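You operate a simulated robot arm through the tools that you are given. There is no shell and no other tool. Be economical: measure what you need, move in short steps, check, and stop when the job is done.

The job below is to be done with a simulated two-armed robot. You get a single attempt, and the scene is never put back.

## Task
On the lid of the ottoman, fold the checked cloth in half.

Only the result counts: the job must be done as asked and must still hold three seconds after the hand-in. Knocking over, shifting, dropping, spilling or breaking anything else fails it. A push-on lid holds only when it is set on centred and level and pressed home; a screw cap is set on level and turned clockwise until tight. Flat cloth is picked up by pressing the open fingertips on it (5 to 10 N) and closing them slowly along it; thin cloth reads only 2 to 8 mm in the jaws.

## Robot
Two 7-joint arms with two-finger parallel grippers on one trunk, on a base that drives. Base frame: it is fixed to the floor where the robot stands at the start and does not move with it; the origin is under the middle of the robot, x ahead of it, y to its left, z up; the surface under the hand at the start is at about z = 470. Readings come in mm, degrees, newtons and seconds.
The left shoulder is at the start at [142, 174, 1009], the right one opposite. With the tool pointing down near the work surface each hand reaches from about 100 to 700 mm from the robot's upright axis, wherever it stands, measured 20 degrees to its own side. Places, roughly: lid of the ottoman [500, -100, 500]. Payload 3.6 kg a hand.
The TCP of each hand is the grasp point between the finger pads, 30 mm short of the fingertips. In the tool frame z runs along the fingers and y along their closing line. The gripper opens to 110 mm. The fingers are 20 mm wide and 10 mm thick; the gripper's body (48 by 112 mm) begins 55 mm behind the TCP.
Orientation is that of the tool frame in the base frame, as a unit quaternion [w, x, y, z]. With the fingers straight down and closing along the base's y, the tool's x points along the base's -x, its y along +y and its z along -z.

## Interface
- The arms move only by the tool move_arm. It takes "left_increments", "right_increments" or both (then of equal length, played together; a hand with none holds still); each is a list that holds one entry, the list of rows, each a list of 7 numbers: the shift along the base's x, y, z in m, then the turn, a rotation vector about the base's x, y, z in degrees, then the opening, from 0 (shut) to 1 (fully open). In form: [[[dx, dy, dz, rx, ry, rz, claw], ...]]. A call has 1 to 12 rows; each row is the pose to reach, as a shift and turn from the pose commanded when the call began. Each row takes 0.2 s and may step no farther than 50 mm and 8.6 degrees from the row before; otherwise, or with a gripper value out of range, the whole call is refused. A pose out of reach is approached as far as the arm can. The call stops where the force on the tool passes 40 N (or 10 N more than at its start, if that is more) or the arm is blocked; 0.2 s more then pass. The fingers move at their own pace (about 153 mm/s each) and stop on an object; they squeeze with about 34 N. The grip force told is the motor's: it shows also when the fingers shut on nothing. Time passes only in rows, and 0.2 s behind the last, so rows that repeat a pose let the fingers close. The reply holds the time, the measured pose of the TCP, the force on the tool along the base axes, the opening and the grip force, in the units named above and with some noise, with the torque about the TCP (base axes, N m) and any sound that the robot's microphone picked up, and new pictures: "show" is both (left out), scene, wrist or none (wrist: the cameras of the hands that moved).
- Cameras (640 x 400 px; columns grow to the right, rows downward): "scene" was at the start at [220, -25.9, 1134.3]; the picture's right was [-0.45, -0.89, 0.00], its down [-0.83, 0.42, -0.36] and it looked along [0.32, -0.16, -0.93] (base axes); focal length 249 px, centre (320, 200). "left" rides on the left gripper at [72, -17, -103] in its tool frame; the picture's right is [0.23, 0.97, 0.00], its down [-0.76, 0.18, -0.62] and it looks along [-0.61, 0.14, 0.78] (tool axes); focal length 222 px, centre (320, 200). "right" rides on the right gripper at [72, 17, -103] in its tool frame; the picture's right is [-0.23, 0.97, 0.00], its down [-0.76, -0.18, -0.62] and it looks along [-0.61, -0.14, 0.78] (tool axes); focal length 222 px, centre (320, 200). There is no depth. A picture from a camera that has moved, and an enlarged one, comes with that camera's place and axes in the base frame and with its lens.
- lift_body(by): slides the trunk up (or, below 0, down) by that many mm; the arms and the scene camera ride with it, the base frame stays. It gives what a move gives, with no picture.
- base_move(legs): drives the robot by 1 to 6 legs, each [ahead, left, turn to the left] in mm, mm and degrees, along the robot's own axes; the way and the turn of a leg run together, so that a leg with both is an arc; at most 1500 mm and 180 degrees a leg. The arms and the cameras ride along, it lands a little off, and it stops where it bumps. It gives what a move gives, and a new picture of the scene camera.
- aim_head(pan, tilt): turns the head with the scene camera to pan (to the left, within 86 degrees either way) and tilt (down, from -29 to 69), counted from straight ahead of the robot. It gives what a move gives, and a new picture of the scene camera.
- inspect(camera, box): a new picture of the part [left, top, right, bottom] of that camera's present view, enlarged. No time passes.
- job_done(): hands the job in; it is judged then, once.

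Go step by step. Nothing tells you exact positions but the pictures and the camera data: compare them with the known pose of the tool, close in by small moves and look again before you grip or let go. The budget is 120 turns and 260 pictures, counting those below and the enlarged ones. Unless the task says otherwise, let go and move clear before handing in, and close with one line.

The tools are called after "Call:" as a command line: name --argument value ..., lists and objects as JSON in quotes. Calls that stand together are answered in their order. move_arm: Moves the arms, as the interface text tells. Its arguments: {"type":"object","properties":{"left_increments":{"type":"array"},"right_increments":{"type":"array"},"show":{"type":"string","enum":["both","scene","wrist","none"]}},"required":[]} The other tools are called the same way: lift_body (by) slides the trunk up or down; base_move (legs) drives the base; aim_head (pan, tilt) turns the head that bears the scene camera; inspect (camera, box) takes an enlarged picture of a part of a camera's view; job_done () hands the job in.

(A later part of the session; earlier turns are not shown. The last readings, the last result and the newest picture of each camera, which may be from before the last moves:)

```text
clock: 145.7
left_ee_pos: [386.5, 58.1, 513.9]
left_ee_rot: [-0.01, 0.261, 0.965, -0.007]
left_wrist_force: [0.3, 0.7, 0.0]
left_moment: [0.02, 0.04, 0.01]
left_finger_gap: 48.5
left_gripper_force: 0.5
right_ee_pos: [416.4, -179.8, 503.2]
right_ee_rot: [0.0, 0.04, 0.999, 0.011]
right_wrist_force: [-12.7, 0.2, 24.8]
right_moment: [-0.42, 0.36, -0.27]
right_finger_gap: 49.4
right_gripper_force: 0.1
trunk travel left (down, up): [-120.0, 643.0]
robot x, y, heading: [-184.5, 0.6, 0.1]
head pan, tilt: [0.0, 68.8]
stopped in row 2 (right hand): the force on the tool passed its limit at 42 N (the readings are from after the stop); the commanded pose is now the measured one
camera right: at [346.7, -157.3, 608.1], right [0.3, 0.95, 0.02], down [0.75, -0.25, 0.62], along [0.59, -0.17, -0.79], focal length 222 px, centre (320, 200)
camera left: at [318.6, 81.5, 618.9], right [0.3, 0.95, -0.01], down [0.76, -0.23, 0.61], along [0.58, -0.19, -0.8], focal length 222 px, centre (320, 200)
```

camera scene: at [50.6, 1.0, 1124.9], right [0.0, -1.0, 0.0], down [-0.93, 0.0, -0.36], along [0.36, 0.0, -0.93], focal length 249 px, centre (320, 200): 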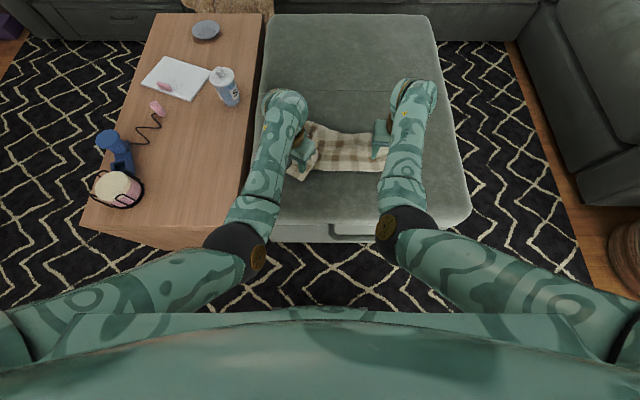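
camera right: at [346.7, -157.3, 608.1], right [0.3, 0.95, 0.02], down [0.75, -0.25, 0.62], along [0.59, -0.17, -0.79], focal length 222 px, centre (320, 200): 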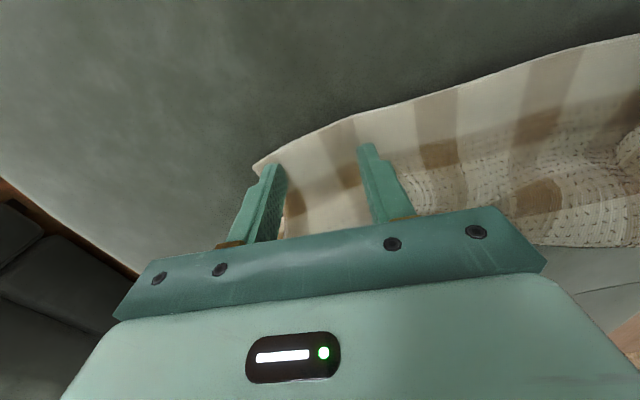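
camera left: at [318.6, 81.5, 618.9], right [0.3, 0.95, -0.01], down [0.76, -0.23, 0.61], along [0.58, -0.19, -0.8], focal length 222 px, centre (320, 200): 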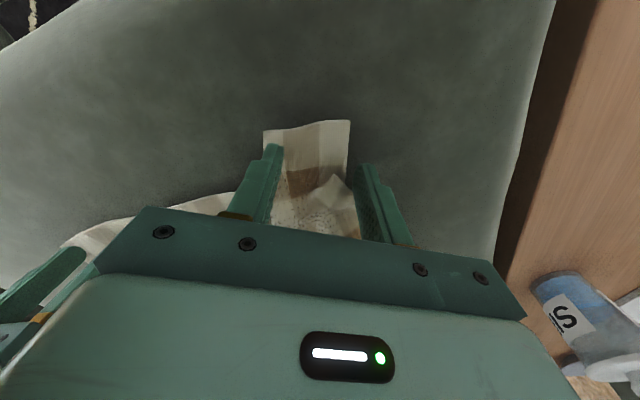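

Call:
move_arm --left_increments '[[[0, -0.006, 0, 0, 0, 4, 0.44], [0, -0.011, 0, 0, 0, 8, 0.44], [0, -0.011, -0.003, 0, 0, 8, 0.44], [0, -0.011, -0.006, 0, 0, 8, 0.44], [0, -0.011, -0.008, 0, 0, 8, 0.44], [0, -0.011, -0.0085, 0, 0, 8, 0.44], [0, -0.011, -0.009, 0, 0, 8, 0.44], [0, -0.011, -0.009, 0, 0, 8, 0.44]]]' --right_increments '[[[0, 0, 0.001, 0, 0, 0, 0.45], [0, 0, 0.001, 0, 0, 0, 0.42], [0, 0, 0.001, 0, 0, 0, 0.39], [0, 0, 0.001, 0, 0, 0, 0.36], [0, 0, 0.001, 0, 0, 0, 0.33], [0, 0, 0.001, 0, 0, 0, 0.3], [0, 0, 0.001, 0, 0, 0, 0.27], [0, 0, 0.001, 0, 0, 0, 0.24]]]' --show "wrist"

```text
clock: 147.4
left_ee_pos: [388.3, 47.5, 505.8]
left_ee_rot: [-0.011, 0.194, 0.981, -0.006]
left_wrist_force: [2.4, -0.6, 7.6]
left_moment: [-0.17, -0.02, 0.04]
left_finger_gap: 47.9
left_gripper_force: 0.1
right_ee_pos: [417.3, -178.4, 503.5]
right_ee_rot: [-0.002, 0.039, 0.999, 0.011]
right_wrist_force: [2.5, 0.7, 18.1]
right_moment: [-0.06, -0.07, 0.04]
right_finger_gap: 22.8
right_gripper_force: 0.0
trunk travel left (down, up): [-120.0, 643.0]
robot x, y, heading: [-179.2, -1.4, -0.0]
head pan, tilt: [0.0, 68.8]
camera right: at [346.9, -157.5, 608.4], right [0.3, 0.95, 0.02], down [0.75, -0.25, 0.62], along [0.59, -0.17, -0.79], focal length 222 px, centre (320, 200)
camera left: at [317.4, 60.5, 610.4], right [0.16, 0.99, -0.01], down [0.79, -0.12, 0.61], along [0.6, -0.11, -0.79], focal length 222 px, centre (320, 200)
```

right: 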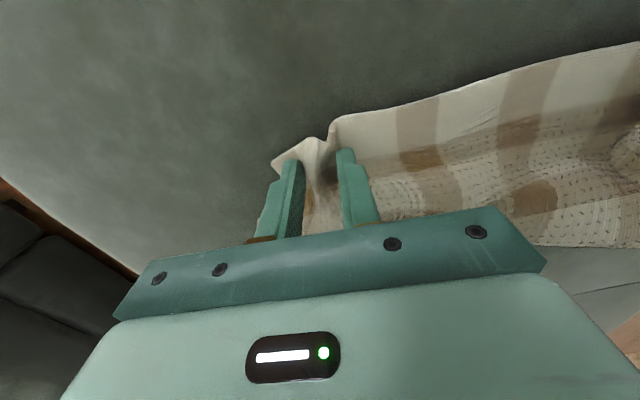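
left: 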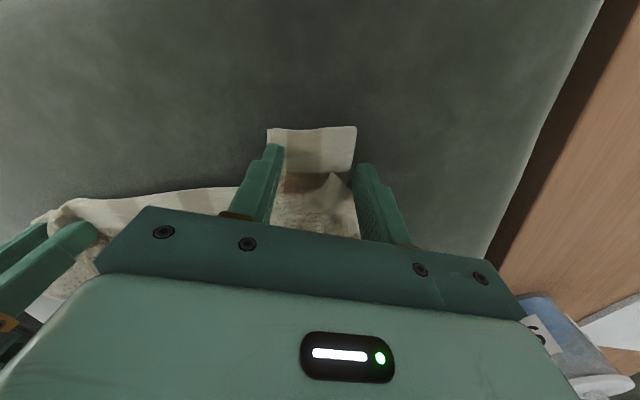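

Call:
move_arm --left_increments '[[[0, -0.002, 0.004, 0, 0, 0, 0.36], [0, -0.003, 0.004, 0, 0, 0, 0.36], [0, -0.003, -0.001, 0, 0, 0, 0.36], [0, -0.003, -0.002, 0, 0, 0, 0.35], [0, -0.003, -0.002, 0, 0, 0, 0.32], [0, -0.003, -0.002, 0, 0, 0, 0.29], [0, -0.003, -0.002, 0, 0, 0, 0.26], [0, -0.003, -0.002, 0, 0, 0, 0.23], [0, -0.003, -0.002, 0, 0, 0, 0.2], [0, -0.003, -0.002, 0, 0, 0, 0.17], [0, -0.003, -0.002, 0, 0, 0, 0.14], [0, -0.003, -0.002, 0, 0, 0, 0.11]]]' --right_increments '[[[0, 0, 0, 0, 0, 0, 0.2], [0, 0, 0, 0, 0, 0, 0.18], [0, 0, 0, 0, 0, 0, 0.16], [0, 0, 0, 0, 0, 0, 0.14], [0, 0, 0, 0, 0, 0, 0.12], [0, 0, 0, 0, 0, 0, 0.1], [0, 0, 0, 0, 0, 0, 0.08], [0, 0, 0, 0, 0, 0, 0.06], [0, 0, 0, 0, 0, 0, 0.03], [0, 0, 0, 0, 0, 0, 0], [0, 0, 0, 0, 0, 0, 0], [0, 0, 0, 0, 0, 0, 0]]]' --show "wrist"

```text
clock: 150.1
left_ee_pos: [388.6, 44.2, 505.0]
left_ee_rot: [-0.01, 0.194, 0.981, -0.008]
left_wrist_force: [-6.1, -13.5, 24.7]
left_moment: [-0.68, 0.11, -0.08]
left_finger_gap: 12.9
left_gripper_force: 10.5
right_ee_pos: [416.6, -179.8, 502.3]
right_ee_rot: [-0.003, 0.039, 0.999, 0.011]
right_wrist_force: [-1.8, 3.8, 10.8]
right_moment: [0.19, 0.03, -0.12]
right_finger_gap: 5.0
right_gripper_force: 33.8
trunk travel left (down, up): [-120.0, 643.0]
robot x, y, heading: [-180.3, -1.3, 0.2]
head pan, tilt: [0.0, 68.8]
camera right: at [346.2, -157.8, 608.5], right [0.3, 0.95, 0.02], down [0.75, -0.25, 0.61], along [0.59, -0.17, -0.79], focal length 222 px, centre (320, 200)
camera left: at [316.7, 56.8, 609.4], right [0.16, 0.99, -0.02], down [0.79, -0.12, 0.61], along [0.6, -0.11, -0.79], focal length 222 px, centre (320, 200)
```

right: 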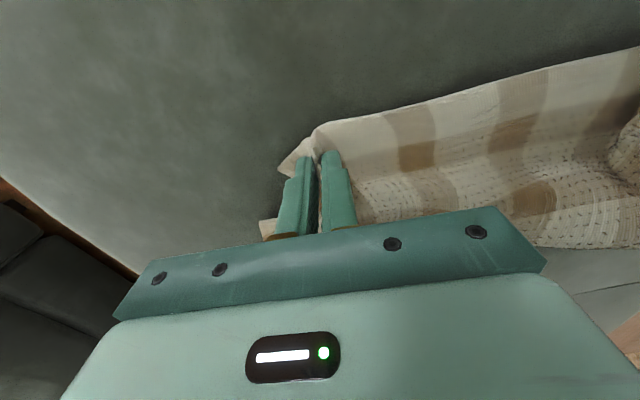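
left: 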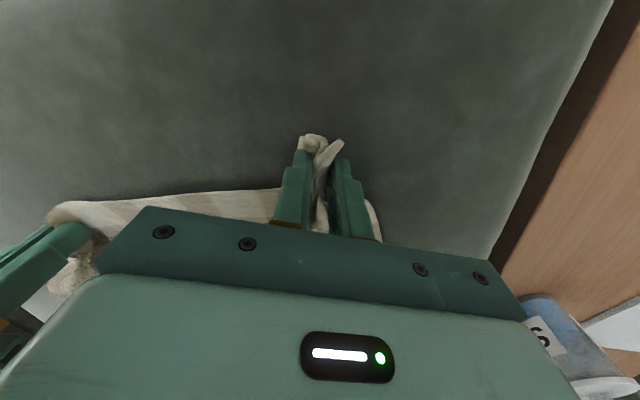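

Both have it. I'll finish the left grip and lift high as a curtain.

Call:
move_arm --left_increments '[[[0, 0, 0, 0, 0, 0, 0.05], [0, 0, 0, 0, 0, 0, 0], [0, 0, 0.01, 0, 0, 2, 0], [0, 0, 0.03, 0, 0, 4, 0], [0, 0, 0.06, 0, 0, 6, 0], [0, 0, 0.09, 0, 0, 8, 0], [0, 0, 0.12, 0, 0, 10, 0], [0, 0, 0.15, 0, 0, 12, 0], [0, 0, 0.18, 0, 0, 14, 0], [0, 0, 0.21, 0, 0, 16, 0], [0, 0, 0.24, 0, 0, 16, 0], [0, 0, 0.27, 0, 0, 16, 0]]]' --right_increments '[[[0, 0, 0, 0, 0, 0, 0], [0, 0, 0, 0, 0, 0, 0], [0, 0, 0.01, 0, 0, 0, 0], [0, 0, 0.03, 0, 0, 0, 0], [0, 0, 0.06, 0, 0, 0, 0], [0, 0, 0.09, 0, 0, 0, 0], [0, 0, 0.12, 0, 0, 0, 0], [0, 0, 0.15, 0, 0, 0, 0], [0, 0, 0.18, 0, 0, 0, 0], [0, 0, 0.21, 0, 0, 0, 0], [0, 0, 0.24, 0, 0, 0, 0], [0, 0, 0.27, 0, 0, 0, 0]]]'

```text
clock: 152.7
left_ee_pos: [433.5, 29.5, 728.4]
left_ee_rot: [-0.011, 0.055, 0.998, -0.009]
left_wrist_force: [-2.3, -13.2, 1.2]
left_moment: [-0.47, 0.08, -0.44]
left_finger_gap: 7.8
left_gripper_force: 33.9
left hand out of reach, approached as far as the arm can: row 10, 11, 12
right_ee_pos: [440.6, -202.0, 731.3]
right_ee_rot: [-0.003, 0.04, 0.999, 0.012]
right_wrist_force: [1.9, 13.7, -0.3]
right_moment: [0.44, -0.1, -0.31]
right_finger_gap: 5.5
right_gripper_force: 34.5
right hand out of reach, approached as far as the arm can: row 10, 11, 12
trunk travel left (down, up): [-120.0, 643.0]
robot x, y, heading: [-182.3, -1.7, 0.2]
head pan, tilt: [0.0, 68.8]
camera scene: at [50.5, 0.8, 1124.9], right [0.0, -1.0, 0.0], down [-0.93, 0.0, -0.36], along [0.36, 0.0, -0.93], focal length 249 px, centre (320, 200)
camera right: at [370.7, -180.9, 836.2], right [0.3, 0.95, 0.02], down [0.75, -0.25, 0.61], along [0.59, -0.17, -0.79], focal length 222 px, centre (320, 200)
camera left: at [361.6, 22.4, 834.1], right [-0.12, 0.99, -0.01], down [0.79, 0.1, 0.6], along [0.6, 0.06, -0.8], focal length 222 px, centre (320, 200)
```

scene: 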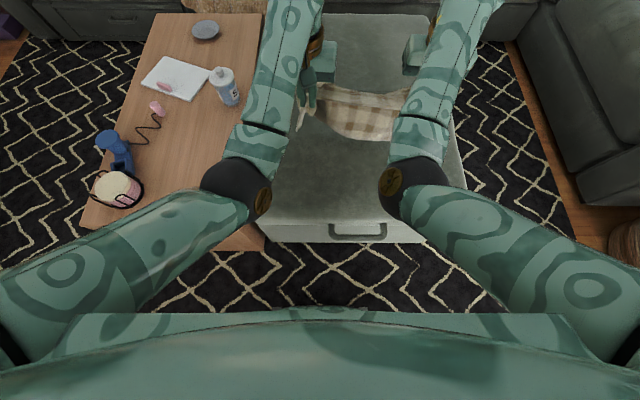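
right: 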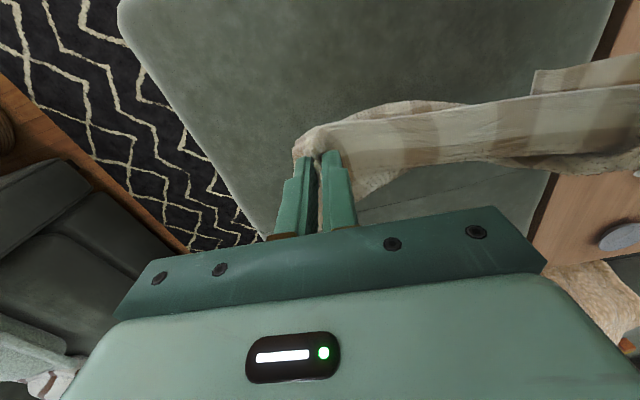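
left: 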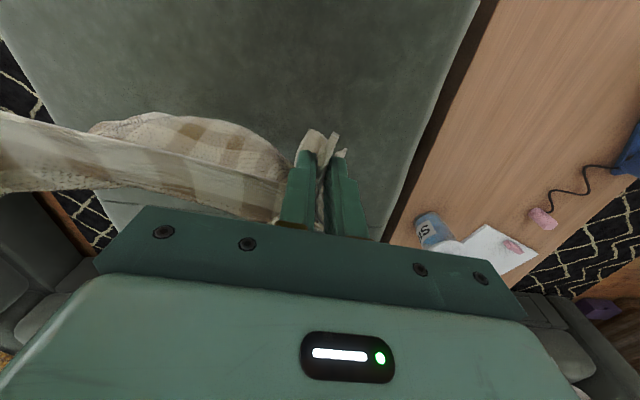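

I'll raise the trunk so the cloth hangs fully clear, then look closely.

Call:
lift_body --by 150

Call:
inspect --camera "scene" --box '[270, 40, 450, 170]'

Call:
inspect --camera "left" --box '[0, 60, 360, 260]'

Call:
inspect --camera "right" --box '[280, 20, 640, 240]'

```text
clock: 154.4
left_ee_pos: [432.0, 28.4, 879.2]
left_ee_rot: [-0.01, 0.056, 0.998, -0.009]
left_wrist_force: [-2.6, -12.9, 0.6]
left_moment: [-0.49, 0.12, -0.39]
left_finger_gap: 7.7
left_gripper_force: 34.1
right_ee_pos: [442.0, -201.4, 877.2]
right_ee_rot: [-0.004, 0.04, 0.999, 0.012]
right_wrist_force: [2.2, 14.1, 0.0]
right_moment: [0.43, -0.05, -0.32]
right_finger_gap: 5.4
right_gripper_force: 33.5
trunk travel left (down, up): [-270.0, 493.0]
robot x, y, heading: [-182.9, 0.3, 0.1]
head pan, tilt: [0.0, 68.8]
```

```text
3.08 times, centred on (360, 105) of scene
camera zoom: at [-30.1, 0.5, 1281.8], right [0.0, -1.0, 0.0], down [-0.93, 0.0, -0.36], along [0.36, 0.0, -0.93], focal length 765 px, centre (197, 492)
```

zoom: 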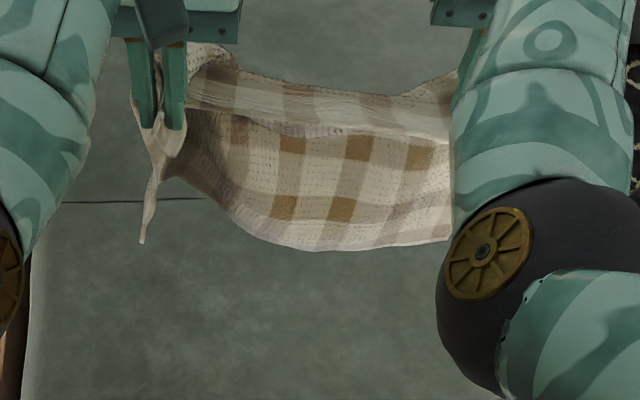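

```text
1.78 times, centred on (180, 160) of left
camera zoom: at [360.3, 22.5, 984.0], right [-0.12, 0.99, -0.01], down [0.79, 0.1, 0.6], along [0.6, 0.06, -0.8], focal length 395 px, centre (569, 271)
```

zoom: 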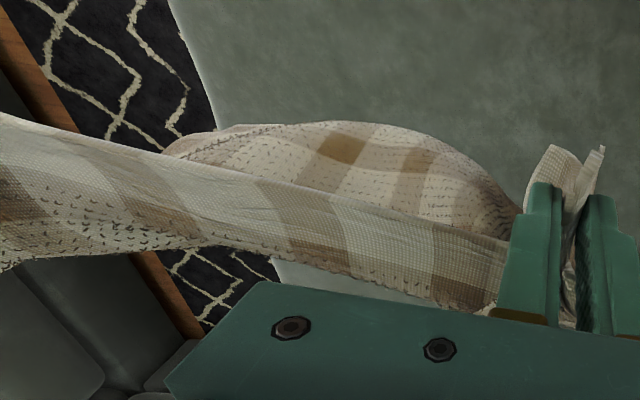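

```text
1.78 times, centred on (460, 130) of right
camera zoom: at [371.7, -180.8, 983.4], right [0.3, 0.95, 0.02], down [0.75, -0.25, 0.61], along [0.59, -0.17, -0.79], focal length 395 px, centre (71, 324)
```

zoom: 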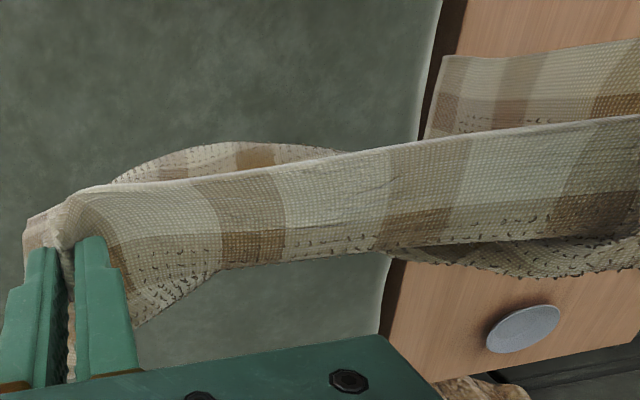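

Reading the curtain: the left grip holds the near hem together with the far-left corner, so the left side is already folded. Only the far-right corner hangs free, on the robot's side. I'll lay this down moving forward, with the held hem leading, and then fold the last corner over.

Call:
base_move --legs '[[-95, 0, 0]]'

Call:
lift_body --by -100

Call:
base_move --legs '[[80, 0, 0]]'

Call:
lift_body --by -60

Call:
base_move --legs '[[70, 0, 0]]'

Call:
move_arm --left_increments '[[[0.005, 0, -0.015, 0, 0, 0, 0], [0.01, 0, -0.03, 0, 0, 0, 0], [0.015, 0, -0.045, 0, 0, 0, 0], [0.02, 0, -0.06, 0, 0, 0, 0], [0.02, 0, -0.07, 0, 0, 0, 0]]]' --right_increments '[[[0.005, 0, -0.015, 0, 0, 0, 0], [0.01, 0, -0.03, 0, 0, 0, 0], [0.015, 0, -0.045, 0, 0, 0, 0], [0.02, 0, -0.06, 0, 0, 0, 0], [0.02, 0, -0.07, 0, 0, 0, 0]]]' --show "none"

Call:
base_move --legs '[[70, 0, 0]]'

```text
clock: 155.5
left_ee_pos: [335.8, 29.4, 879.9]
left_ee_rot: [-0.011, 0.053, 0.998, -0.009]
left_wrist_force: [-2.3, -14.9, 0.1]
left_moment: [-0.47, 0.07, -0.42]
left_finger_gap: 7.8
left_gripper_force: 33.8
right_ee_pos: [346.4, -200.4, 880.0]
right_ee_rot: [-0.003, 0.037, 0.999, 0.011]
right_wrist_force: [2.3, 15.0, -0.6]
right_moment: [0.46, -0.07, -0.32]
right_finger_gap: 5.2
right_gripper_force: 34.2
trunk travel left (down, up): [-270.0, 493.0]
robot x, y, heading: [-277.5, 1.8, 0.5]
head pan, tilt: [0.0, 68.8]
camera scene: at [-127.5, 0.4, 1282.2], right [0.01, -1.0, 0.0], down [-0.93, -0.01, -0.36], along [0.36, 0.0, -0.93], focal length 249 px, centre (320, 200)
```

scene: 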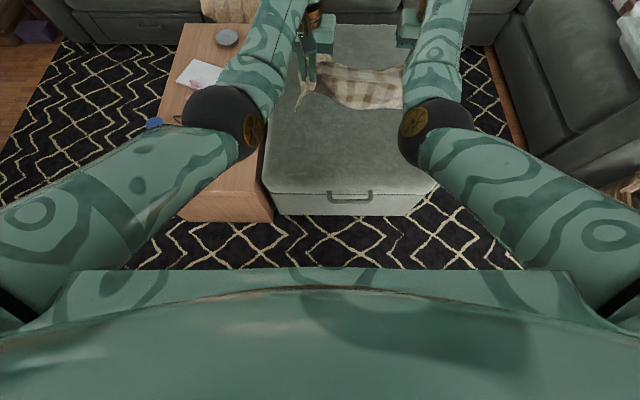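

```text
clock: 156.9
left_ee_pos: [336.0, 30.5, 779.8]
left_ee_rot: [-0.01, 0.054, 0.998, -0.009]
left_wrist_force: [-2.4, -13.8, -0.7]
left_moment: [-0.45, 0.05, -0.39]
left_finger_gap: 7.6
left_gripper_force: 34.3
right_ee_pos: [346.7, -199.0, 779.3]
right_ee_rot: [-0.002, 0.037, 0.999, 0.012]
right_wrist_force: [2.0, 13.2, -0.6]
right_moment: [0.43, -0.06, -0.31]
right_finger_gap: 5.1
right_gripper_force: 34.3
trunk travel left (down, up): [-170.0, 593.0]
robot x, y, heading: [-275.3, -0.5, 0.3]
head pan, tilt: [0.0, 68.8]
```

```text
clock: 157.9
left_ee_pos: [415.7, 30.4, 779.1]
left_ee_rot: [-0.011, 0.054, 0.998, -0.009]
left_wrist_force: [-1.9, -13.4, 0.5]
left_moment: [-0.46, 0.07, -0.38]
left_finger_gap: 8.1
left_gripper_force: 33.3
right_ee_pos: [426.5, -200.6, 777.1]
right_ee_rot: [-0.004, 0.038, 0.999, 0.012]
right_wrist_force: [2.1, 14.4, -0.2]
right_moment: [0.45, -0.04, -0.28]
right_finger_gap: 5.4
right_gripper_force: 34.2
trunk travel left (down, up): [-170.0, 593.0]
robot x, y, heading: [-195.5, 3.1, 0.4]
head pan, tilt: [0.0, 68.8]
camera scene: at [6.8, 1.3, 1177.7], right [0.01, -1.0, 0.0], down [-0.93, -0.01, -0.36], along [0.36, 0.0, -0.93], focal length 249 px, centre (320, 200)
```

scene: 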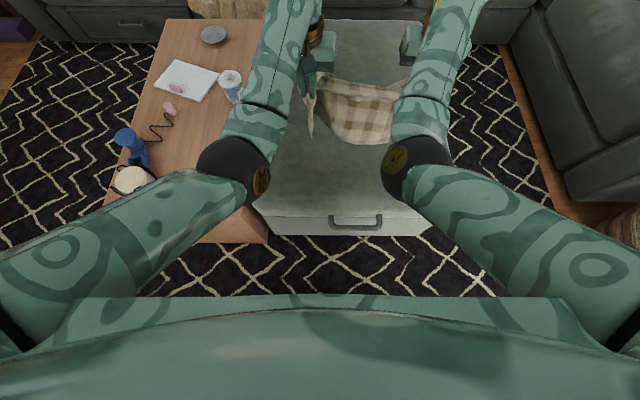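

```text
clock: 158.9
left_ee_pos: [416.2, 29.2, 712.5]
left_ee_rot: [-0.018, 0.055, 0.998, -0.011]
left_wrist_force: [-1.9, -13.0, 0.7]
left_moment: [-0.45, 0.05, -0.38]
left_finger_gap: 7.7
left_gripper_force: 34.1
right_ee_pos: [426.8, -199.8, 716.8]
right_ee_rot: [-0.004, 0.037, 0.999, 0.012]
right_wrist_force: [2.3, 12.0, -0.6]
right_moment: [0.42, -0.11, -0.3]
right_finger_gap: 5.3
right_gripper_force: 34.0
trunk travel left (down, up): [-110.0, 653.0]
robot x, y, heading: [-195.5, 2.6, 0.4]
head pan, tilt: [0.0, 68.8]
```

```text
clock: 159.9
left_ee_pos: [489.2, 32.4, 710.1]
left_ee_rot: [-0.02, 0.054, 0.998, -0.01]
left_wrist_force: [-1.6, -13.6, -0.3]
left_moment: [-0.5, 0.08, -0.39]
left_finger_gap: 7.4
left_gripper_force: 34.6
right_ee_pos: [499.1, -198.3, 715.6]
right_ee_rot: [-0.005, 0.037, 0.999, 0.013]
right_wrist_force: [2.4, 14.5, -1.2]
right_moment: [0.42, -0.03, -0.32]
right_finger_gap: 5.4
right_gripper_force: 34.0
trunk travel left (down, up): [-110.0, 653.0]
robot x, y, heading: [-126.1, 0.5, 0.4]
head pan, tilt: [0.0, 68.8]
camera scene: at [113.7, 2.3, 1113.9], right [0.01, -1.0, 0.0], down [-0.93, -0.01, -0.36], along [0.36, 0.0, -0.93], focal length 249 px, centre (320, 200)
```

scene: 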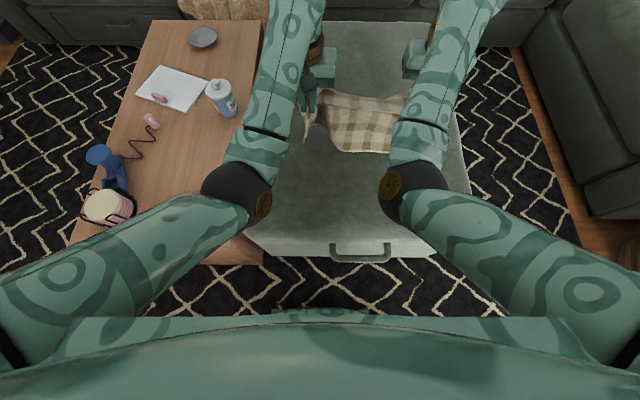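

```text
clock: 161.1
left_ee_pos: [508.1, 30.7, 639.0]
left_ee_rot: [-0.019, 0.055, 0.998, -0.012]
left_wrist_force: [-2.7, -14.1, 0.4]
left_moment: [-0.47, 0.08, -0.39]
left_finger_gap: 7.8
left_gripper_force: 34.2
right_ee_pos: [518.3, -198.4, 645.8]
right_ee_rot: [-0.006, 0.038, 0.999, 0.012]
right_wrist_force: [2.4, 13.0, -0.7]
right_moment: [0.42, -0.07, -0.31]
right_finger_gap: 5.2
right_gripper_force: 34.3
trunk travel left (down, up): [-110.0, 653.0]
robot x, y, heading: [-124.9, 2.3, 0.4]
head pan, tilt: [0.0, 68.8]
```

```text
clock: 162.2
left_ee_pos: [578.6, 32.1, 637.9]
left_ee_rot: [-0.02, 0.053, 0.998, -0.011]
left_wrist_force: [-1.5, -13.8, -0.2]
left_moment: [-0.45, 0.09, -0.41]
left_finger_gap: 7.4
left_gripper_force: 33.9
right_ee_pos: [589.0, -198.2, 646.0]
right_ee_rot: [-0.006, 0.037, 0.999, 0.012]
right_wrist_force: [2.2, 13.8, -1.7]
right_moment: [0.45, -0.09, -0.34]
right_finger_gap: 5.5
right_gripper_force: 34.2
trunk travel left (down, up): [-110.0, 653.0]
robot x, y, heading: [-52.6, -1.1, 0.4]
head pan, tilt: [0.0, 68.8]
camera scene: at [183.1, 3.0, 1113.9], right [0.01, -1.0, 0.0], down [-0.93, -0.01, -0.36], along [0.36, 0.0, -0.93], focal length 249 px, centre (320, 200)
```

scene: 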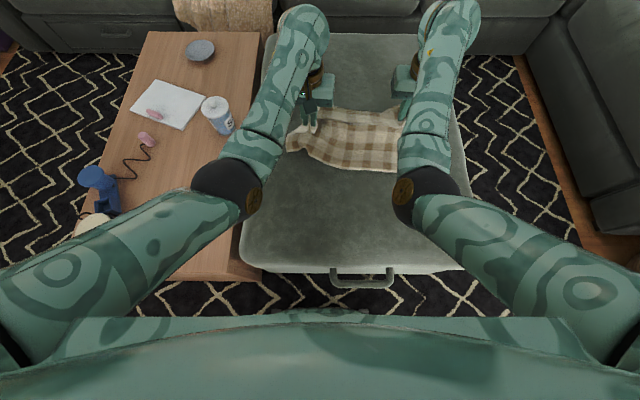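

Call:
move_arm --left_increments '[[[0, 0, -0.015, 0, 0, 0, 0], [0, 0, -0.03, 0, 0, 0, 0], [0, 0, -0.045, 0, 0, 0, 0], [0, 0, -0.055, 0, 0, 0, 0]]]' --right_increments '[[[0, 0, -0.015, 0, 0, 0, 0], [0, 0, -0.03, 0, 0, 0, 0], [0, 0, -0.045, 0, 0, 0, 0], [0, 0, -0.06, 0, 0, 0, 0]]]' --show "none"

Call:
base_move --legs '[[45, 0, 0]]'

Call:
inspect --camera "scene" --box '[260, 80, 460, 220]'

```text
clock: 163.2
left_ee_pos: [577.4, 31.2, 584.3]
left_ee_rot: [-0.019, 0.055, 0.998, -0.012]
left_wrist_force: [-1.7, -13.1, 0.6]
left_moment: [-0.42, 0.07, -0.36]
left_finger_gap: 7.6
left_gripper_force: 34.4
right_ee_pos: [588.7, -197.5, 587.6]
right_ee_rot: [-0.004, 0.036, 0.999, 0.014]
right_wrist_force: [2.1, 12.9, -0.7]
right_moment: [0.38, -0.1, -0.23]
right_finger_gap: 5.1
right_gripper_force: 34.1
trunk travel left (down, up): [-110.0, 653.0]
robot x, y, heading: [-55.0, -1.6, 0.5]
head pan, tilt: [0.0, 68.8]
```

```text
clock: 164.1
left_ee_pos: [623.6, 32.7, 583.7]
left_ee_rot: [-0.02, 0.055, 0.998, -0.012]
left_wrist_force: [-2.8, -12.7, -1.0]
left_moment: [-0.47, 0.1, -0.43]
left_finger_gap: 7.5
left_gripper_force: 34.0
right_ee_pos: [634.2, -198.2, 585.3]
right_ee_rot: [-0.006, 0.038, 0.999, 0.014]
right_wrist_force: [0.7, 13.2, -1.1]
right_moment: [0.37, -0.08, -0.26]
right_finger_gap: 5.4
right_gripper_force: 34.0
trunk travel left (down, up): [-110.0, 653.0]
robot x, y, heading: [-7.8, 2.8, 0.2]
head pan, tilt: [0.0, 68.8]
camera scene: at [228.8, 3.2, 1113.8], right [0.01, -1.0, 0.0], down [-0.93, -0.01, -0.36], along [0.36, 0.0, -0.93], focal length 249 px, centre (320, 200)
```

scene: 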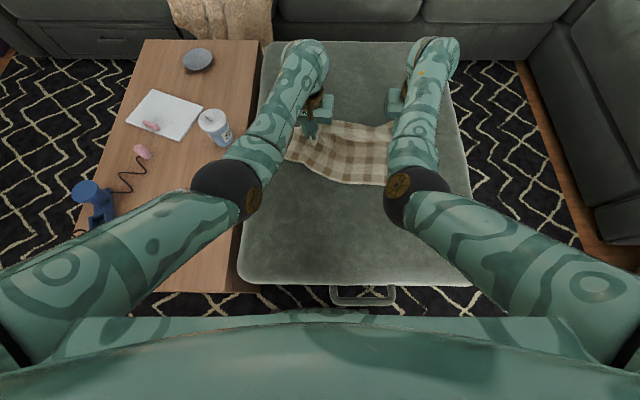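

```text
2.86 times, centred on (360, 150) of scene
camera zoom: at [228.8, 3.2, 1113.8], right [0.01, -1.0, 0.0], down [-0.93, -0.01, -0.36], along [0.36, 0.0, -0.93], focal length 711 px, centre (206, 343)
```

zoom: 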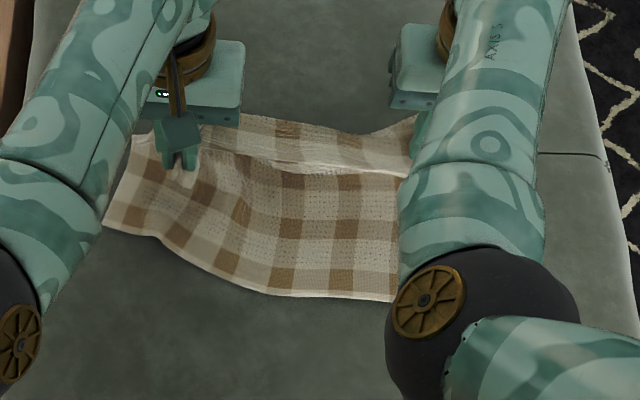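

I'll set the hem down, release and clear the hands to see the whole cloth.

Call:
move_arm --left_increments '[[[-0.005, 0, -0.015, 0, 0, 0, 0], [-0.01, 0, -0.03, 0, 0, 0, 0], [-0.015, 0, -0.045, 0, 0, 0, 0], [-0.02, 0, -0.06, 0, 0, 0, 0], [-0.02, 0, -0.074, 0, 0, 0, 0], [-0.02, 0, -0.076, 0, 0, 0, 0], [-0.02, 0, -0.076, 0, 0, 0, 0.2], [-0.02, 0, -0.076, 0, 0, 0, 0.4], [-0.02, 0, -0.076, 0, 0, 0, 0.5], [-0.02, 0, -0.05, 0, 0, 0, 0.5], [-0.02, 0.03, -0.02, 0, 0, 0, 0.5], [-0.02, 0.06, 0.0, 0, 0, 0, 0.5]]]' --right_increments '[[[-0.005, 0, -0.015, 0, 0, 0, 0], [-0.01, 0, -0.03, 0, 0, 0, 0], [-0.015, 0, -0.045, 0, 0, 0, 0], [-0.02, 0, -0.06, 0, 0, 0, 0], [-0.02, 0, -0.074, 0, 0, 0, 0], [-0.02, 0, -0.077, 0, 0, 0, 0], [-0.02, 0, -0.077, 0, 0, 0, 0.2], [-0.02, 0, -0.077, 0, 0, 0, 0.4], [-0.02, 0, -0.077, 0, 0, 0, 0.5], [-0.02, 0, -0.05, 0, 0, 0, 0.5], [-0.02, -0.03, -0.02, 0, 0, 0, 0.5], [-0.02, -0.06, 0.0, 0, 0, 0, 0.5]]]' --show "none"

Call:
move_arm --left_increments '[[[0, 0.03, 0.02, 0, 0, 0, 0.5], [0, 0.06, 0.04, 0, 0, 0, 0.5], [0, 0.08, 0.06, 0, 0, 0, 0.5]]]' --right_increments '[[[0, -0.03, 0.02, 0, 0, 0, 0.5], [0, -0.06, 0.04, 0, 0, 0, 0.5], [0, -0.1, 0.06, 0, 0, 0, 0.5]]]' --show "none"

Call:
base_move --legs '[[-200, 0, 0]]'

Call:
inspect --camera "scene" --box '[250, 50, 440, 190]'

```text
clock: 166.7
left_ee_pos: [602.8, 90.0, 585.2]
left_ee_rot: [-0.019, 0.054, 0.998, -0.011]
left_wrist_force: [0.8, 0.1, -0.5]
left_moment: [0.0, 0.01, 0.02]
left_finger_gap: 55.0
left_gripper_force: 0.0
right_ee_pos: [614.0, -258.7, 585.9]
right_ee_rot: [-0.006, 0.036, 0.999, 0.014]
right_wrist_force: [0.1, 0.9, 0.2]
right_moment: [0.01, 0.02, 0.0]
right_finger_gap: 54.9
right_gripper_force: 0.2
trunk travel left (down, up): [-110.0, 653.0]
robot x, y, heading: [-8.7, 1.3, 0.2]
head pan, tilt: [0.0, 68.8]
```

```text
clock: 167.4
left_ee_pos: [602.5, 170.8, 645.4]
left_ee_rot: [-0.019, 0.055, 0.998, -0.011]
left_wrist_force: [-0.3, -0.2, 0.4]
left_moment: [0.01, -0.01, -0.01]
left_finger_gap: 55.2
left_gripper_force: 0.1
right_ee_pos: [613.4, -354.6, 645.6]
right_ee_rot: [-0.005, 0.036, 0.999, 0.013]
right_wrist_force: [0.5, 0.2, 0.7]
right_moment: [0.01, 0.01, -0.01]
right_finger_gap: 54.9
right_gripper_force: 0.0
trunk travel left (down, up): [-110.0, 653.0]
robot x, y, heading: [-11.0, 2.4, 0.3]
head pan, tilt: [0.0, 68.8]
```

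```text
clock: 169.1
left_ee_pos: [400.2, 169.5, 645.7]
left_ee_rot: [-0.019, 0.053, 0.998, -0.011]
left_wrist_force: [-1.5, -0.7, 0.3]
left_moment: [-0.02, 0.02, 0.01]
left_finger_gap: 54.9
left_gripper_force: 0.0
right_ee_pos: [411.8, -356.6, 645.6]
right_ee_rot: [-0.004, 0.037, 0.999, 0.013]
right_wrist_force: [-0.1, -0.1, 0.4]
right_moment: [-0.01, 0.0, 0.01]
right_finger_gap: 55.0
right_gripper_force: 0.2
trunk travel left (down, up): [-110.0, 653.0]
robot x, y, heading: [-208.3, 1.4, 0.4]
head pan, tilt: [0.0, 68.8]
camera scene: at [25.0, 1.7, 1114.3], right [0.01, -1.0, 0.0], down [-0.93, -0.01, -0.36], along [0.36, 0.0, -0.93], focal length 249 px, centre (320, 200)
```

scene: 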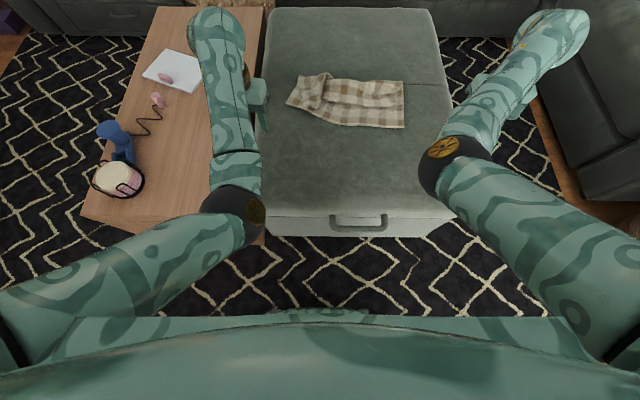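

```text
2.86 times, centred on (345, 120) of scene
camera zoom: at [25.0, 1.7, 1114.3], right [0.01, -1.0, 0.0], down [-0.93, -0.01, -0.36], along [0.36, 0.0, -0.93], focal length 711 px, centre (249, 429)
```

zoom: 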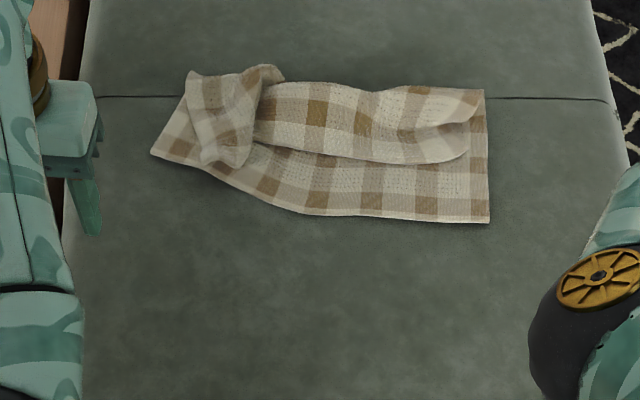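

Now it's clear. The cloth is folded with its crease at the far side (x≈698), but the top flap's hem is only at x≈600 while the bottom hem is at about 510–600, and the left-top corner is clumped. Pulling the top hem back toward the robot fixes this, and that direction suits the grip. I'll position both hands for it.

Call:
base_move --legs '[[190, 0, 0]]'

Call:
lift_body --by -60

Call:
move_arm --left_increments '[[[0.005, -0.03, -0.01, 0, 0, 0, 0.55], [0.01, -0.06, -0.02, 0, 0, 0, 0.55], [0.015, -0.09, -0.03, 0, 0, 0, 0.55], [0.02, -0.12, -0.04, 0, 0, 0, 0.55], [0.028, -0.139, -0.045, 0, 0, 0, 0.55], [0.028, -0.139, -0.045, 0, 0, 0, 0.55]]]' --right_increments '[[[0.005, 0.03, -0.01, 0, 0, 0, 0.5], [0.01, 0.06, -0.02, 0, 0, 0, 0.5], [0.015, 0.09, -0.03, 0, 0, 0, 0.5], [0.018, 0.12, -0.04, 0, 0, 0, 0.5], [0.018, 0.145, -0.05, 0, 0, 0, 0.5], [0.018, 0.145, -0.05, 0, 0, 0, 0.5]]]' --show "wrist"

```text
clock: 170.6
left_ee_pos: [590.5, 171.3, 644.0]
left_ee_rot: [-0.02, 0.054, 0.998, -0.011]
left_wrist_force: [-1.1, -0.2, 0.0]
left_moment: [0.02, 0.03, 0.0]
left_finger_gap: 54.9
left_gripper_force: 0.0
right_ee_pos: [602.5, -355.7, 643.9]
right_ee_rot: [-0.005, 0.037, 0.999, 0.013]
right_wrist_force: [-0.4, 0.4, -0.1]
right_moment: [0.0, 0.02, -0.02]
right_finger_gap: 55.0
right_gripper_force: 0.0
trunk travel left (down, up): [-110.0, 653.0]
robot x, y, heading: [-23.3, 2.2, 0.5]
head pan, tilt: [0.0, 68.8]
camera scene: at [216.0, 3.5, 1114.0], right [0.01, -1.0, 0.0], down [-0.93, -0.01, -0.36], along [0.36, 0.0, -0.93], focal length 249 px, centre (320, 200)
```

scene: 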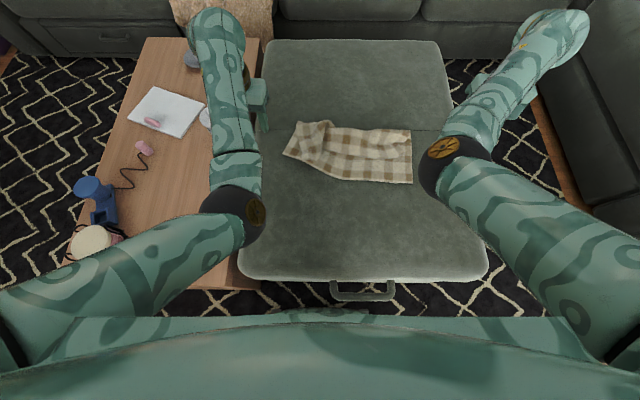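

```text
clock: 171.6
left_ee_pos: [590.3, 171.0, 586.9]
left_ee_rot: [-0.018, 0.054, 0.998, -0.012]
left_wrist_force: [-0.4, -0.4, 0.4]
left_moment: [0.01, 0.0, 0.01]
left_finger_gap: 55.1
left_gripper_force: 0.0
right_ee_pos: [602.1, -355.6, 585.8]
right_ee_rot: [-0.005, 0.038, 0.999, 0.013]
right_wrist_force: [-0.8, 0.5, 0.1]
right_moment: [0.01, -0.02, 0.0]
right_finger_gap: 54.8
right_gripper_force: 0.2
trunk travel left (down, up): [-50.0, 713.0]
robot x, y, heading: [-20.9, 3.4, 0.5]
head pan, tilt: [0.0, 68.8]
```

```text
clock: 173.0
left_ee_pos: [617.6, 31.6, 541.2]
left_ee_rot: [-0.018, 0.054, 0.998, -0.011]
left_wrist_force: [-0.1, 0.5, -0.6]
left_moment: [-0.02, -0.01, -0.01]
left_finger_gap: 60.5
left_gripper_force: 0.0
right_ee_pos: [619.7, -210.5, 533.0]
right_ee_rot: [-0.006, 0.037, 0.999, 0.013]
right_wrist_force: [0.5, -0.2, 0.0]
right_moment: [-0.01, 0.03, -0.01]
right_finger_gap: 55.0
right_gripper_force: 0.0
trunk travel left (down, up): [-50.0, 713.0]
robot x, y, heading: [-19.0, 7.3, 0.2]
head pan, tilt: [0.0, 68.8]
camera right: at [549.5, -189.7, 637.8], right [0.3, 0.95, 0.02], down [0.75, -0.25, 0.61], along [0.59, -0.17, -0.79], focal length 222 px, centre (320, 200)
camera left: at [548.6, 25.1, 647.2], right [-0.12, 0.99, -0.01], down [0.8, 0.11, 0.59], along [0.59, 0.06, -0.81], focal length 222 px, centre (320, 200)
```

right: 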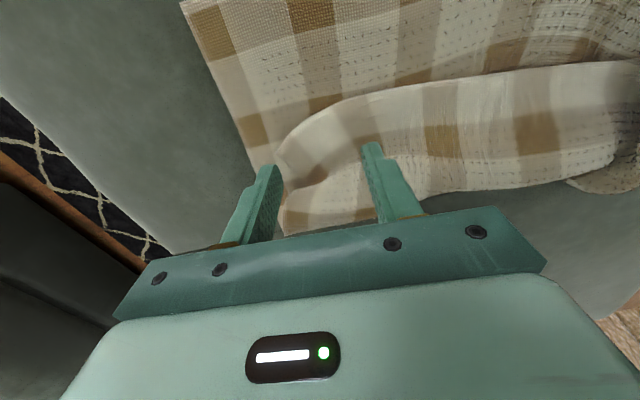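
left: 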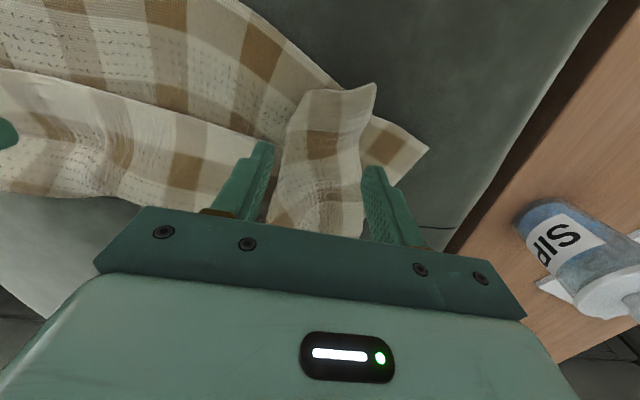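

Good view: the left jaw straddles the clumped flap and the right jaw is over the top hem. I'll adjust, lower, and close the left on the flap.

Call:
move_arm --left_increments '[[[-0.01, 0.002, -0.01, 0, 0, 0, 0.55], [-0.02, 0.002, -0.02, 0, 0, 0, 0.55], [-0.02, 0.002, -0.03, 0, 0, 0, 0.55], [-0.02, 0.002, -0.034, 0, 0, 0, 0.5], [-0.02, 0.002, -0.034, 0, 0, 0, 0.4], [-0.02, 0.002, -0.034, 0, 0, 0, 0.3], [-0.02, 0.002, -0.034, 0, 0, 0, 0.2], [-0.02, 0.002, -0.034, 0, 0, 0, 0.1], [-0.02, 0.002, -0.034, 0, 0, 0, 0], [-0.02, 0.002, -0.034, 0, 0, 0, 0]]]' --right_increments '[[[-0.004, 0.004, -0.01, 0, 0, 0, 0.42], [-0.008, 0.008, -0.015, 0, 0, 0, 0.42], [-0.008, 0.008, -0.02, 0, 0, 0, 0.42], [-0.008, 0.008, -0.024, 0, 0, 0, 0.42], [-0.008, 0.008, -0.027, 0, 0, 0, 0.42], [-0.008, 0.008, -0.028, 0, 0, 0, 0.42], [-0.008, 0.008, -0.028, 0, 0, 0, 0.42], [-0.008, 0.008, -0.028, 0, 0, 0, 0.42], [-0.008, 0.008, -0.028, 0, 0, 0, 0.42], [-0.008, 0.008, -0.028, 0, 0, 0, 0.42]]]' --show "wrist"

```text
clock: 175.2
left_ee_pos: [599.5, 34.6, 506.0]
left_ee_rot: [-0.019, 0.053, 0.998, -0.012]
left_wrist_force: [-0.3, -0.5, -0.3]
left_moment: [-0.02, -0.04, -0.01]
left_finger_gap: 6.8
left_gripper_force: 33.9
right_ee_pos: [611.3, -202.0, 507.1]
right_ee_rot: [-0.005, 0.037, 0.999, 0.013]
right_wrist_force: [1.7, 0.7, 5.4]
right_moment: [-0.02, -0.08, -0.03]
right_finger_gap: 46.7
right_gripper_force: 0.5
trunk travel left (down, up): [-50.0, 713.0]
robot x, y, heading: [-25.4, 7.6, 0.7]
head pan, tilt: [0.0, 68.8]
camera right: at [541.6, -181.4, 613.0], right [0.3, 0.95, 0.02], down [0.75, -0.25, 0.61], along [0.59, -0.17, -0.79], focal length 222 px, centre (320, 200)
camera left: at [528.9, 27.9, 613.4], right [-0.12, 0.99, -0.01], down [0.8, 0.11, 0.59], along [0.59, 0.06, -0.81], focal length 222 px, centre (320, 200)
```

right: 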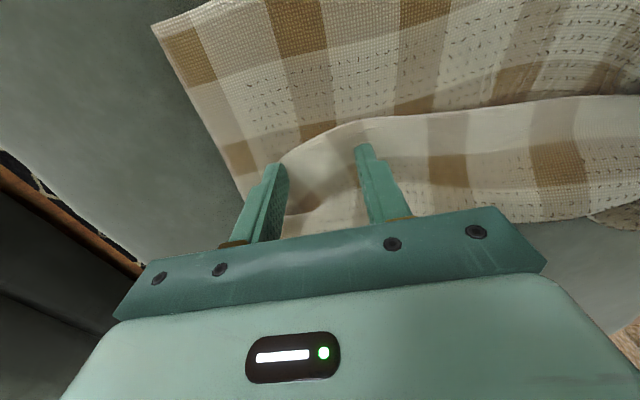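
left: 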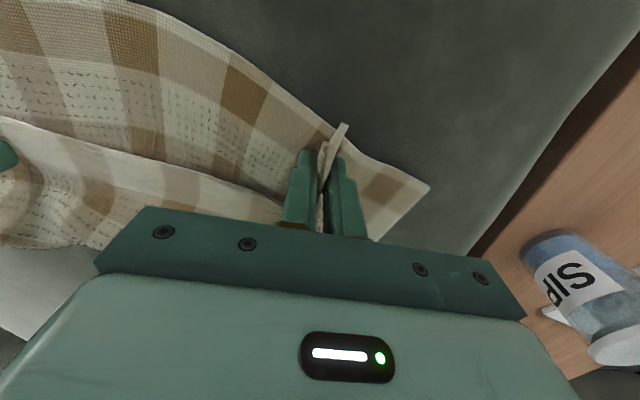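

Left has the flap. Now the right: shift a bit inward, press more, and close slowly.

Call:
move_arm --right_increments '[[[0, 0.008, 0.004, 0, 0, 0, 0.42], [0, 0.01, -0.001, 0, 0, 0, 0.42], [0, 0.01, -0.0025, 0, 0, 0, 0.42], [0, 0.01, -0.0025, 0, 0, 0, 0.38], [0, 0.01, -0.0025, 0, 0, 0, 0.34], [0, 0.01, -0.0025, 0, 0, 0, 0.3], [0, 0.01, -0.0025, 0, 0, 0, 0.25], [0, 0.01, -0.0025, 0, 0, 0, 0.2], [0, 0.01, -0.0025, 0, 0, 0, 0.15], [0, 0.01, -0.0025, 0, 0, 0, 0.1], [0, 0.01, -0.0025, 0, 0, 0, 0.05], [0, 0.01, -0.0025, 0, 0, 0, 0]]]' --show "wrist"

```text
clock: 177.8
left_ee_pos: [598.0, 34.5, 508.4]
left_ee_rot: [-0.018, 0.054, 0.998, -0.011]
left_wrist_force: [-0.1, -1.0, 0.0]
left_moment: [-0.04, -0.04, -0.04]
left_finger_gap: 6.5
left_gripper_force: 33.9
right_ee_pos: [611.4, -191.2, 507.2]
right_ee_rot: [-0.004, 0.037, 0.999, 0.013]
right_wrist_force: [1.4, 1.9, 20.1]
right_moment: [0.04, -0.09, 0.04]
right_finger_gap: 4.5
right_gripper_force: 34.5
trunk travel left (down, up): [-50.0, 713.0]
robot x, y, heading: [-22.7, 1.5, 0.4]
head pan, tilt: [0.0, 68.8]
camera right: at [541.6, -171.3, 611.1], right [0.3, 0.95, 0.02], down [0.75, -0.25, 0.61], along [0.59, -0.16, -0.79], focal length 222 px, centre (320, 200)
```

right: 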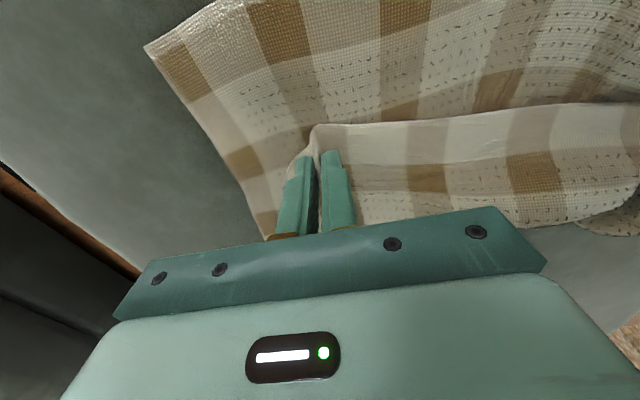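

Both hold the top hem. I'll lift slightly, pull it back toward the robot and spread sideways, so it lines up over the bottom hem.

Call:
move_arm --left_increments '[[[0, 0, 0.01, 0, 0, 0, 0], [0, 0.005, 0.018, 0, 0, 0, 0], [-0.005, 0.012, 0.018, 0, 0, 0, 0], [-0.01, 0.02, 0.018, 0, 0, 0, 0], [-0.016, 0.028, 0.018, 0, 0, 0, 0], [-0.022, 0.036, 0.018, 0, 0, 0, 0], [-0.028, 0.044, 0.018, 0, 0, 0, 0], [-0.034, 0.05, 0.018, 0, 0, 0, 0], [-0.04, 0.055, 0.018, 0, 0, 0, 0], [-0.04, 0.055, 0.018, 0, 0, 0, 0]]]' --right_increments '[[[0, 0, 0.01, 0, 0, 0, 0], [-0.008, -0.002, 0.018, 0, 0, 0, 0], [-0.018, -0.004, 0.018, 0, 0, 0, 0], [-0.028, -0.006, 0.018, 0, 0, 0, 0], [-0.038, -0.009, 0.018, 0, 0, 0, 0], [-0.048, -0.012, 0.018, 0, 0, 0, 0], [-0.058, -0.015, 0.018, 0, 0, 0, 0], [-0.068, -0.018, 0.018, 0, 0, 0, 0], [-0.078, -0.018, 0.018, 0, 0, 0, 0], [-0.078, -0.018, 0.018, 0, 0, 0, 0]]]'

Call:
inspect --camera "scene" --box '[260, 90, 450, 220]'

```text
clock: 180.0
left_ee_pos: [558.5, 86.8, 525.2]
left_ee_rot: [-0.02, 0.055, 0.998, -0.016]
left_wrist_force: [-5.6, -38.6, -0.5]
left_moment: [-1.11, 0.17, -0.76]
left_finger_gap: 16.1
left_gripper_force: 34.1
right_ee_pos: [538.8, -210.0, 526.1]
right_ee_rot: [0.0, 0.037, 0.999, 0.017]
right_wrist_force: [6.1, 40.0, 0.4]
right_moment: [1.24, -0.16, -0.17]
right_finger_gap: 5.3
right_gripper_force: 34.3
trunk travel left (down, up): [-50.0, 713.0]
robot x, y, heading: [-21.9, -1.8, 0.4]
head pan, tilt: [0.0, 68.8]
camera scene: at [253.2, 3.9, 1049.4], right [0.01, -1.0, 0.0], down [-0.93, -0.01, -0.36], along [0.36, 0.0, -0.93], focal length 249 px, centre (320, 200)
camera right: at [467.7, -190.8, 631.8], right [0.3, 0.95, 0.03], down [0.75, -0.25, 0.62], along [0.6, -0.16, -0.79], focal length 222 px, centre (320, 200)
camera left: at [488.9, 80.9, 631.8], right [-0.12, 0.99, -0.03], down [0.8, 0.11, 0.59], along [0.59, 0.05, -0.81], focal length 222 px, centre (320, 200)
```

scene: 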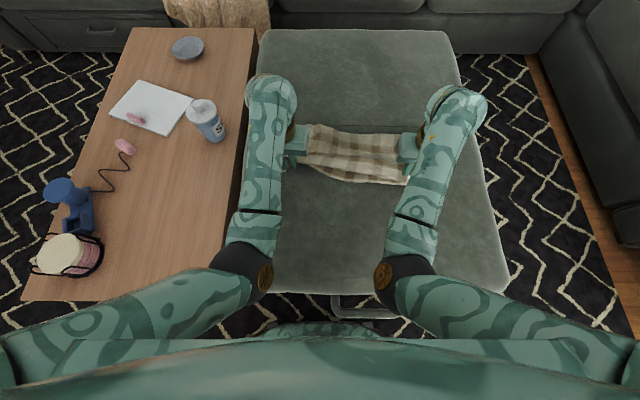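
right: 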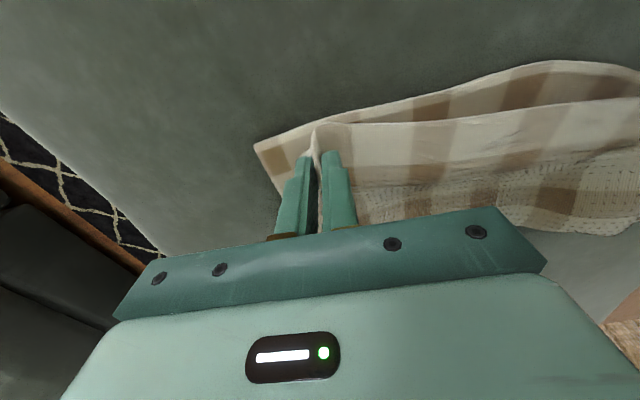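
left: 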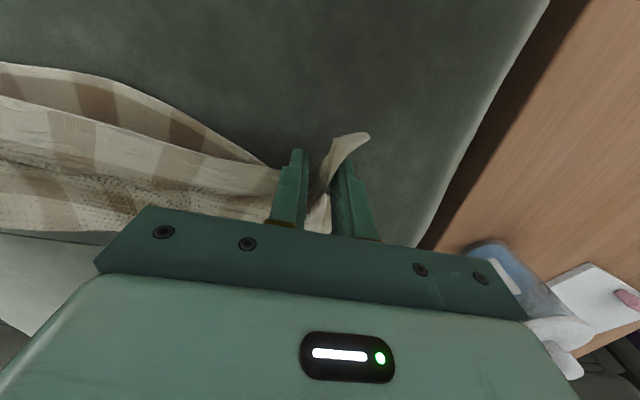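

```text
3.08 times, centred on (355, 155) of scene
camera zoom: at [253.2, 3.9, 1049.4], right [0.01, -1.0, 0.0], down [-0.93, -0.01, -0.36], along [0.36, 0.0, -0.93], focal length 765 px, centre (212, 338)
```

zoom: 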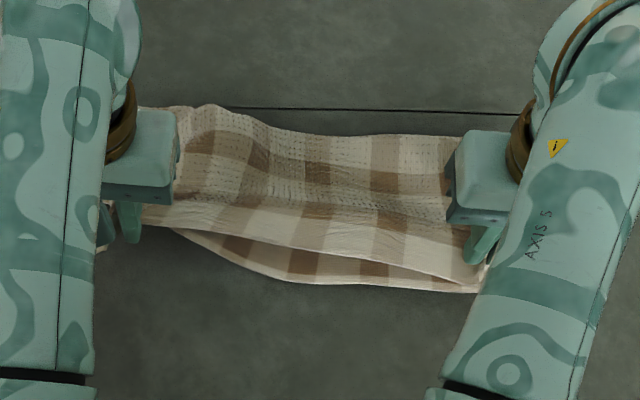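

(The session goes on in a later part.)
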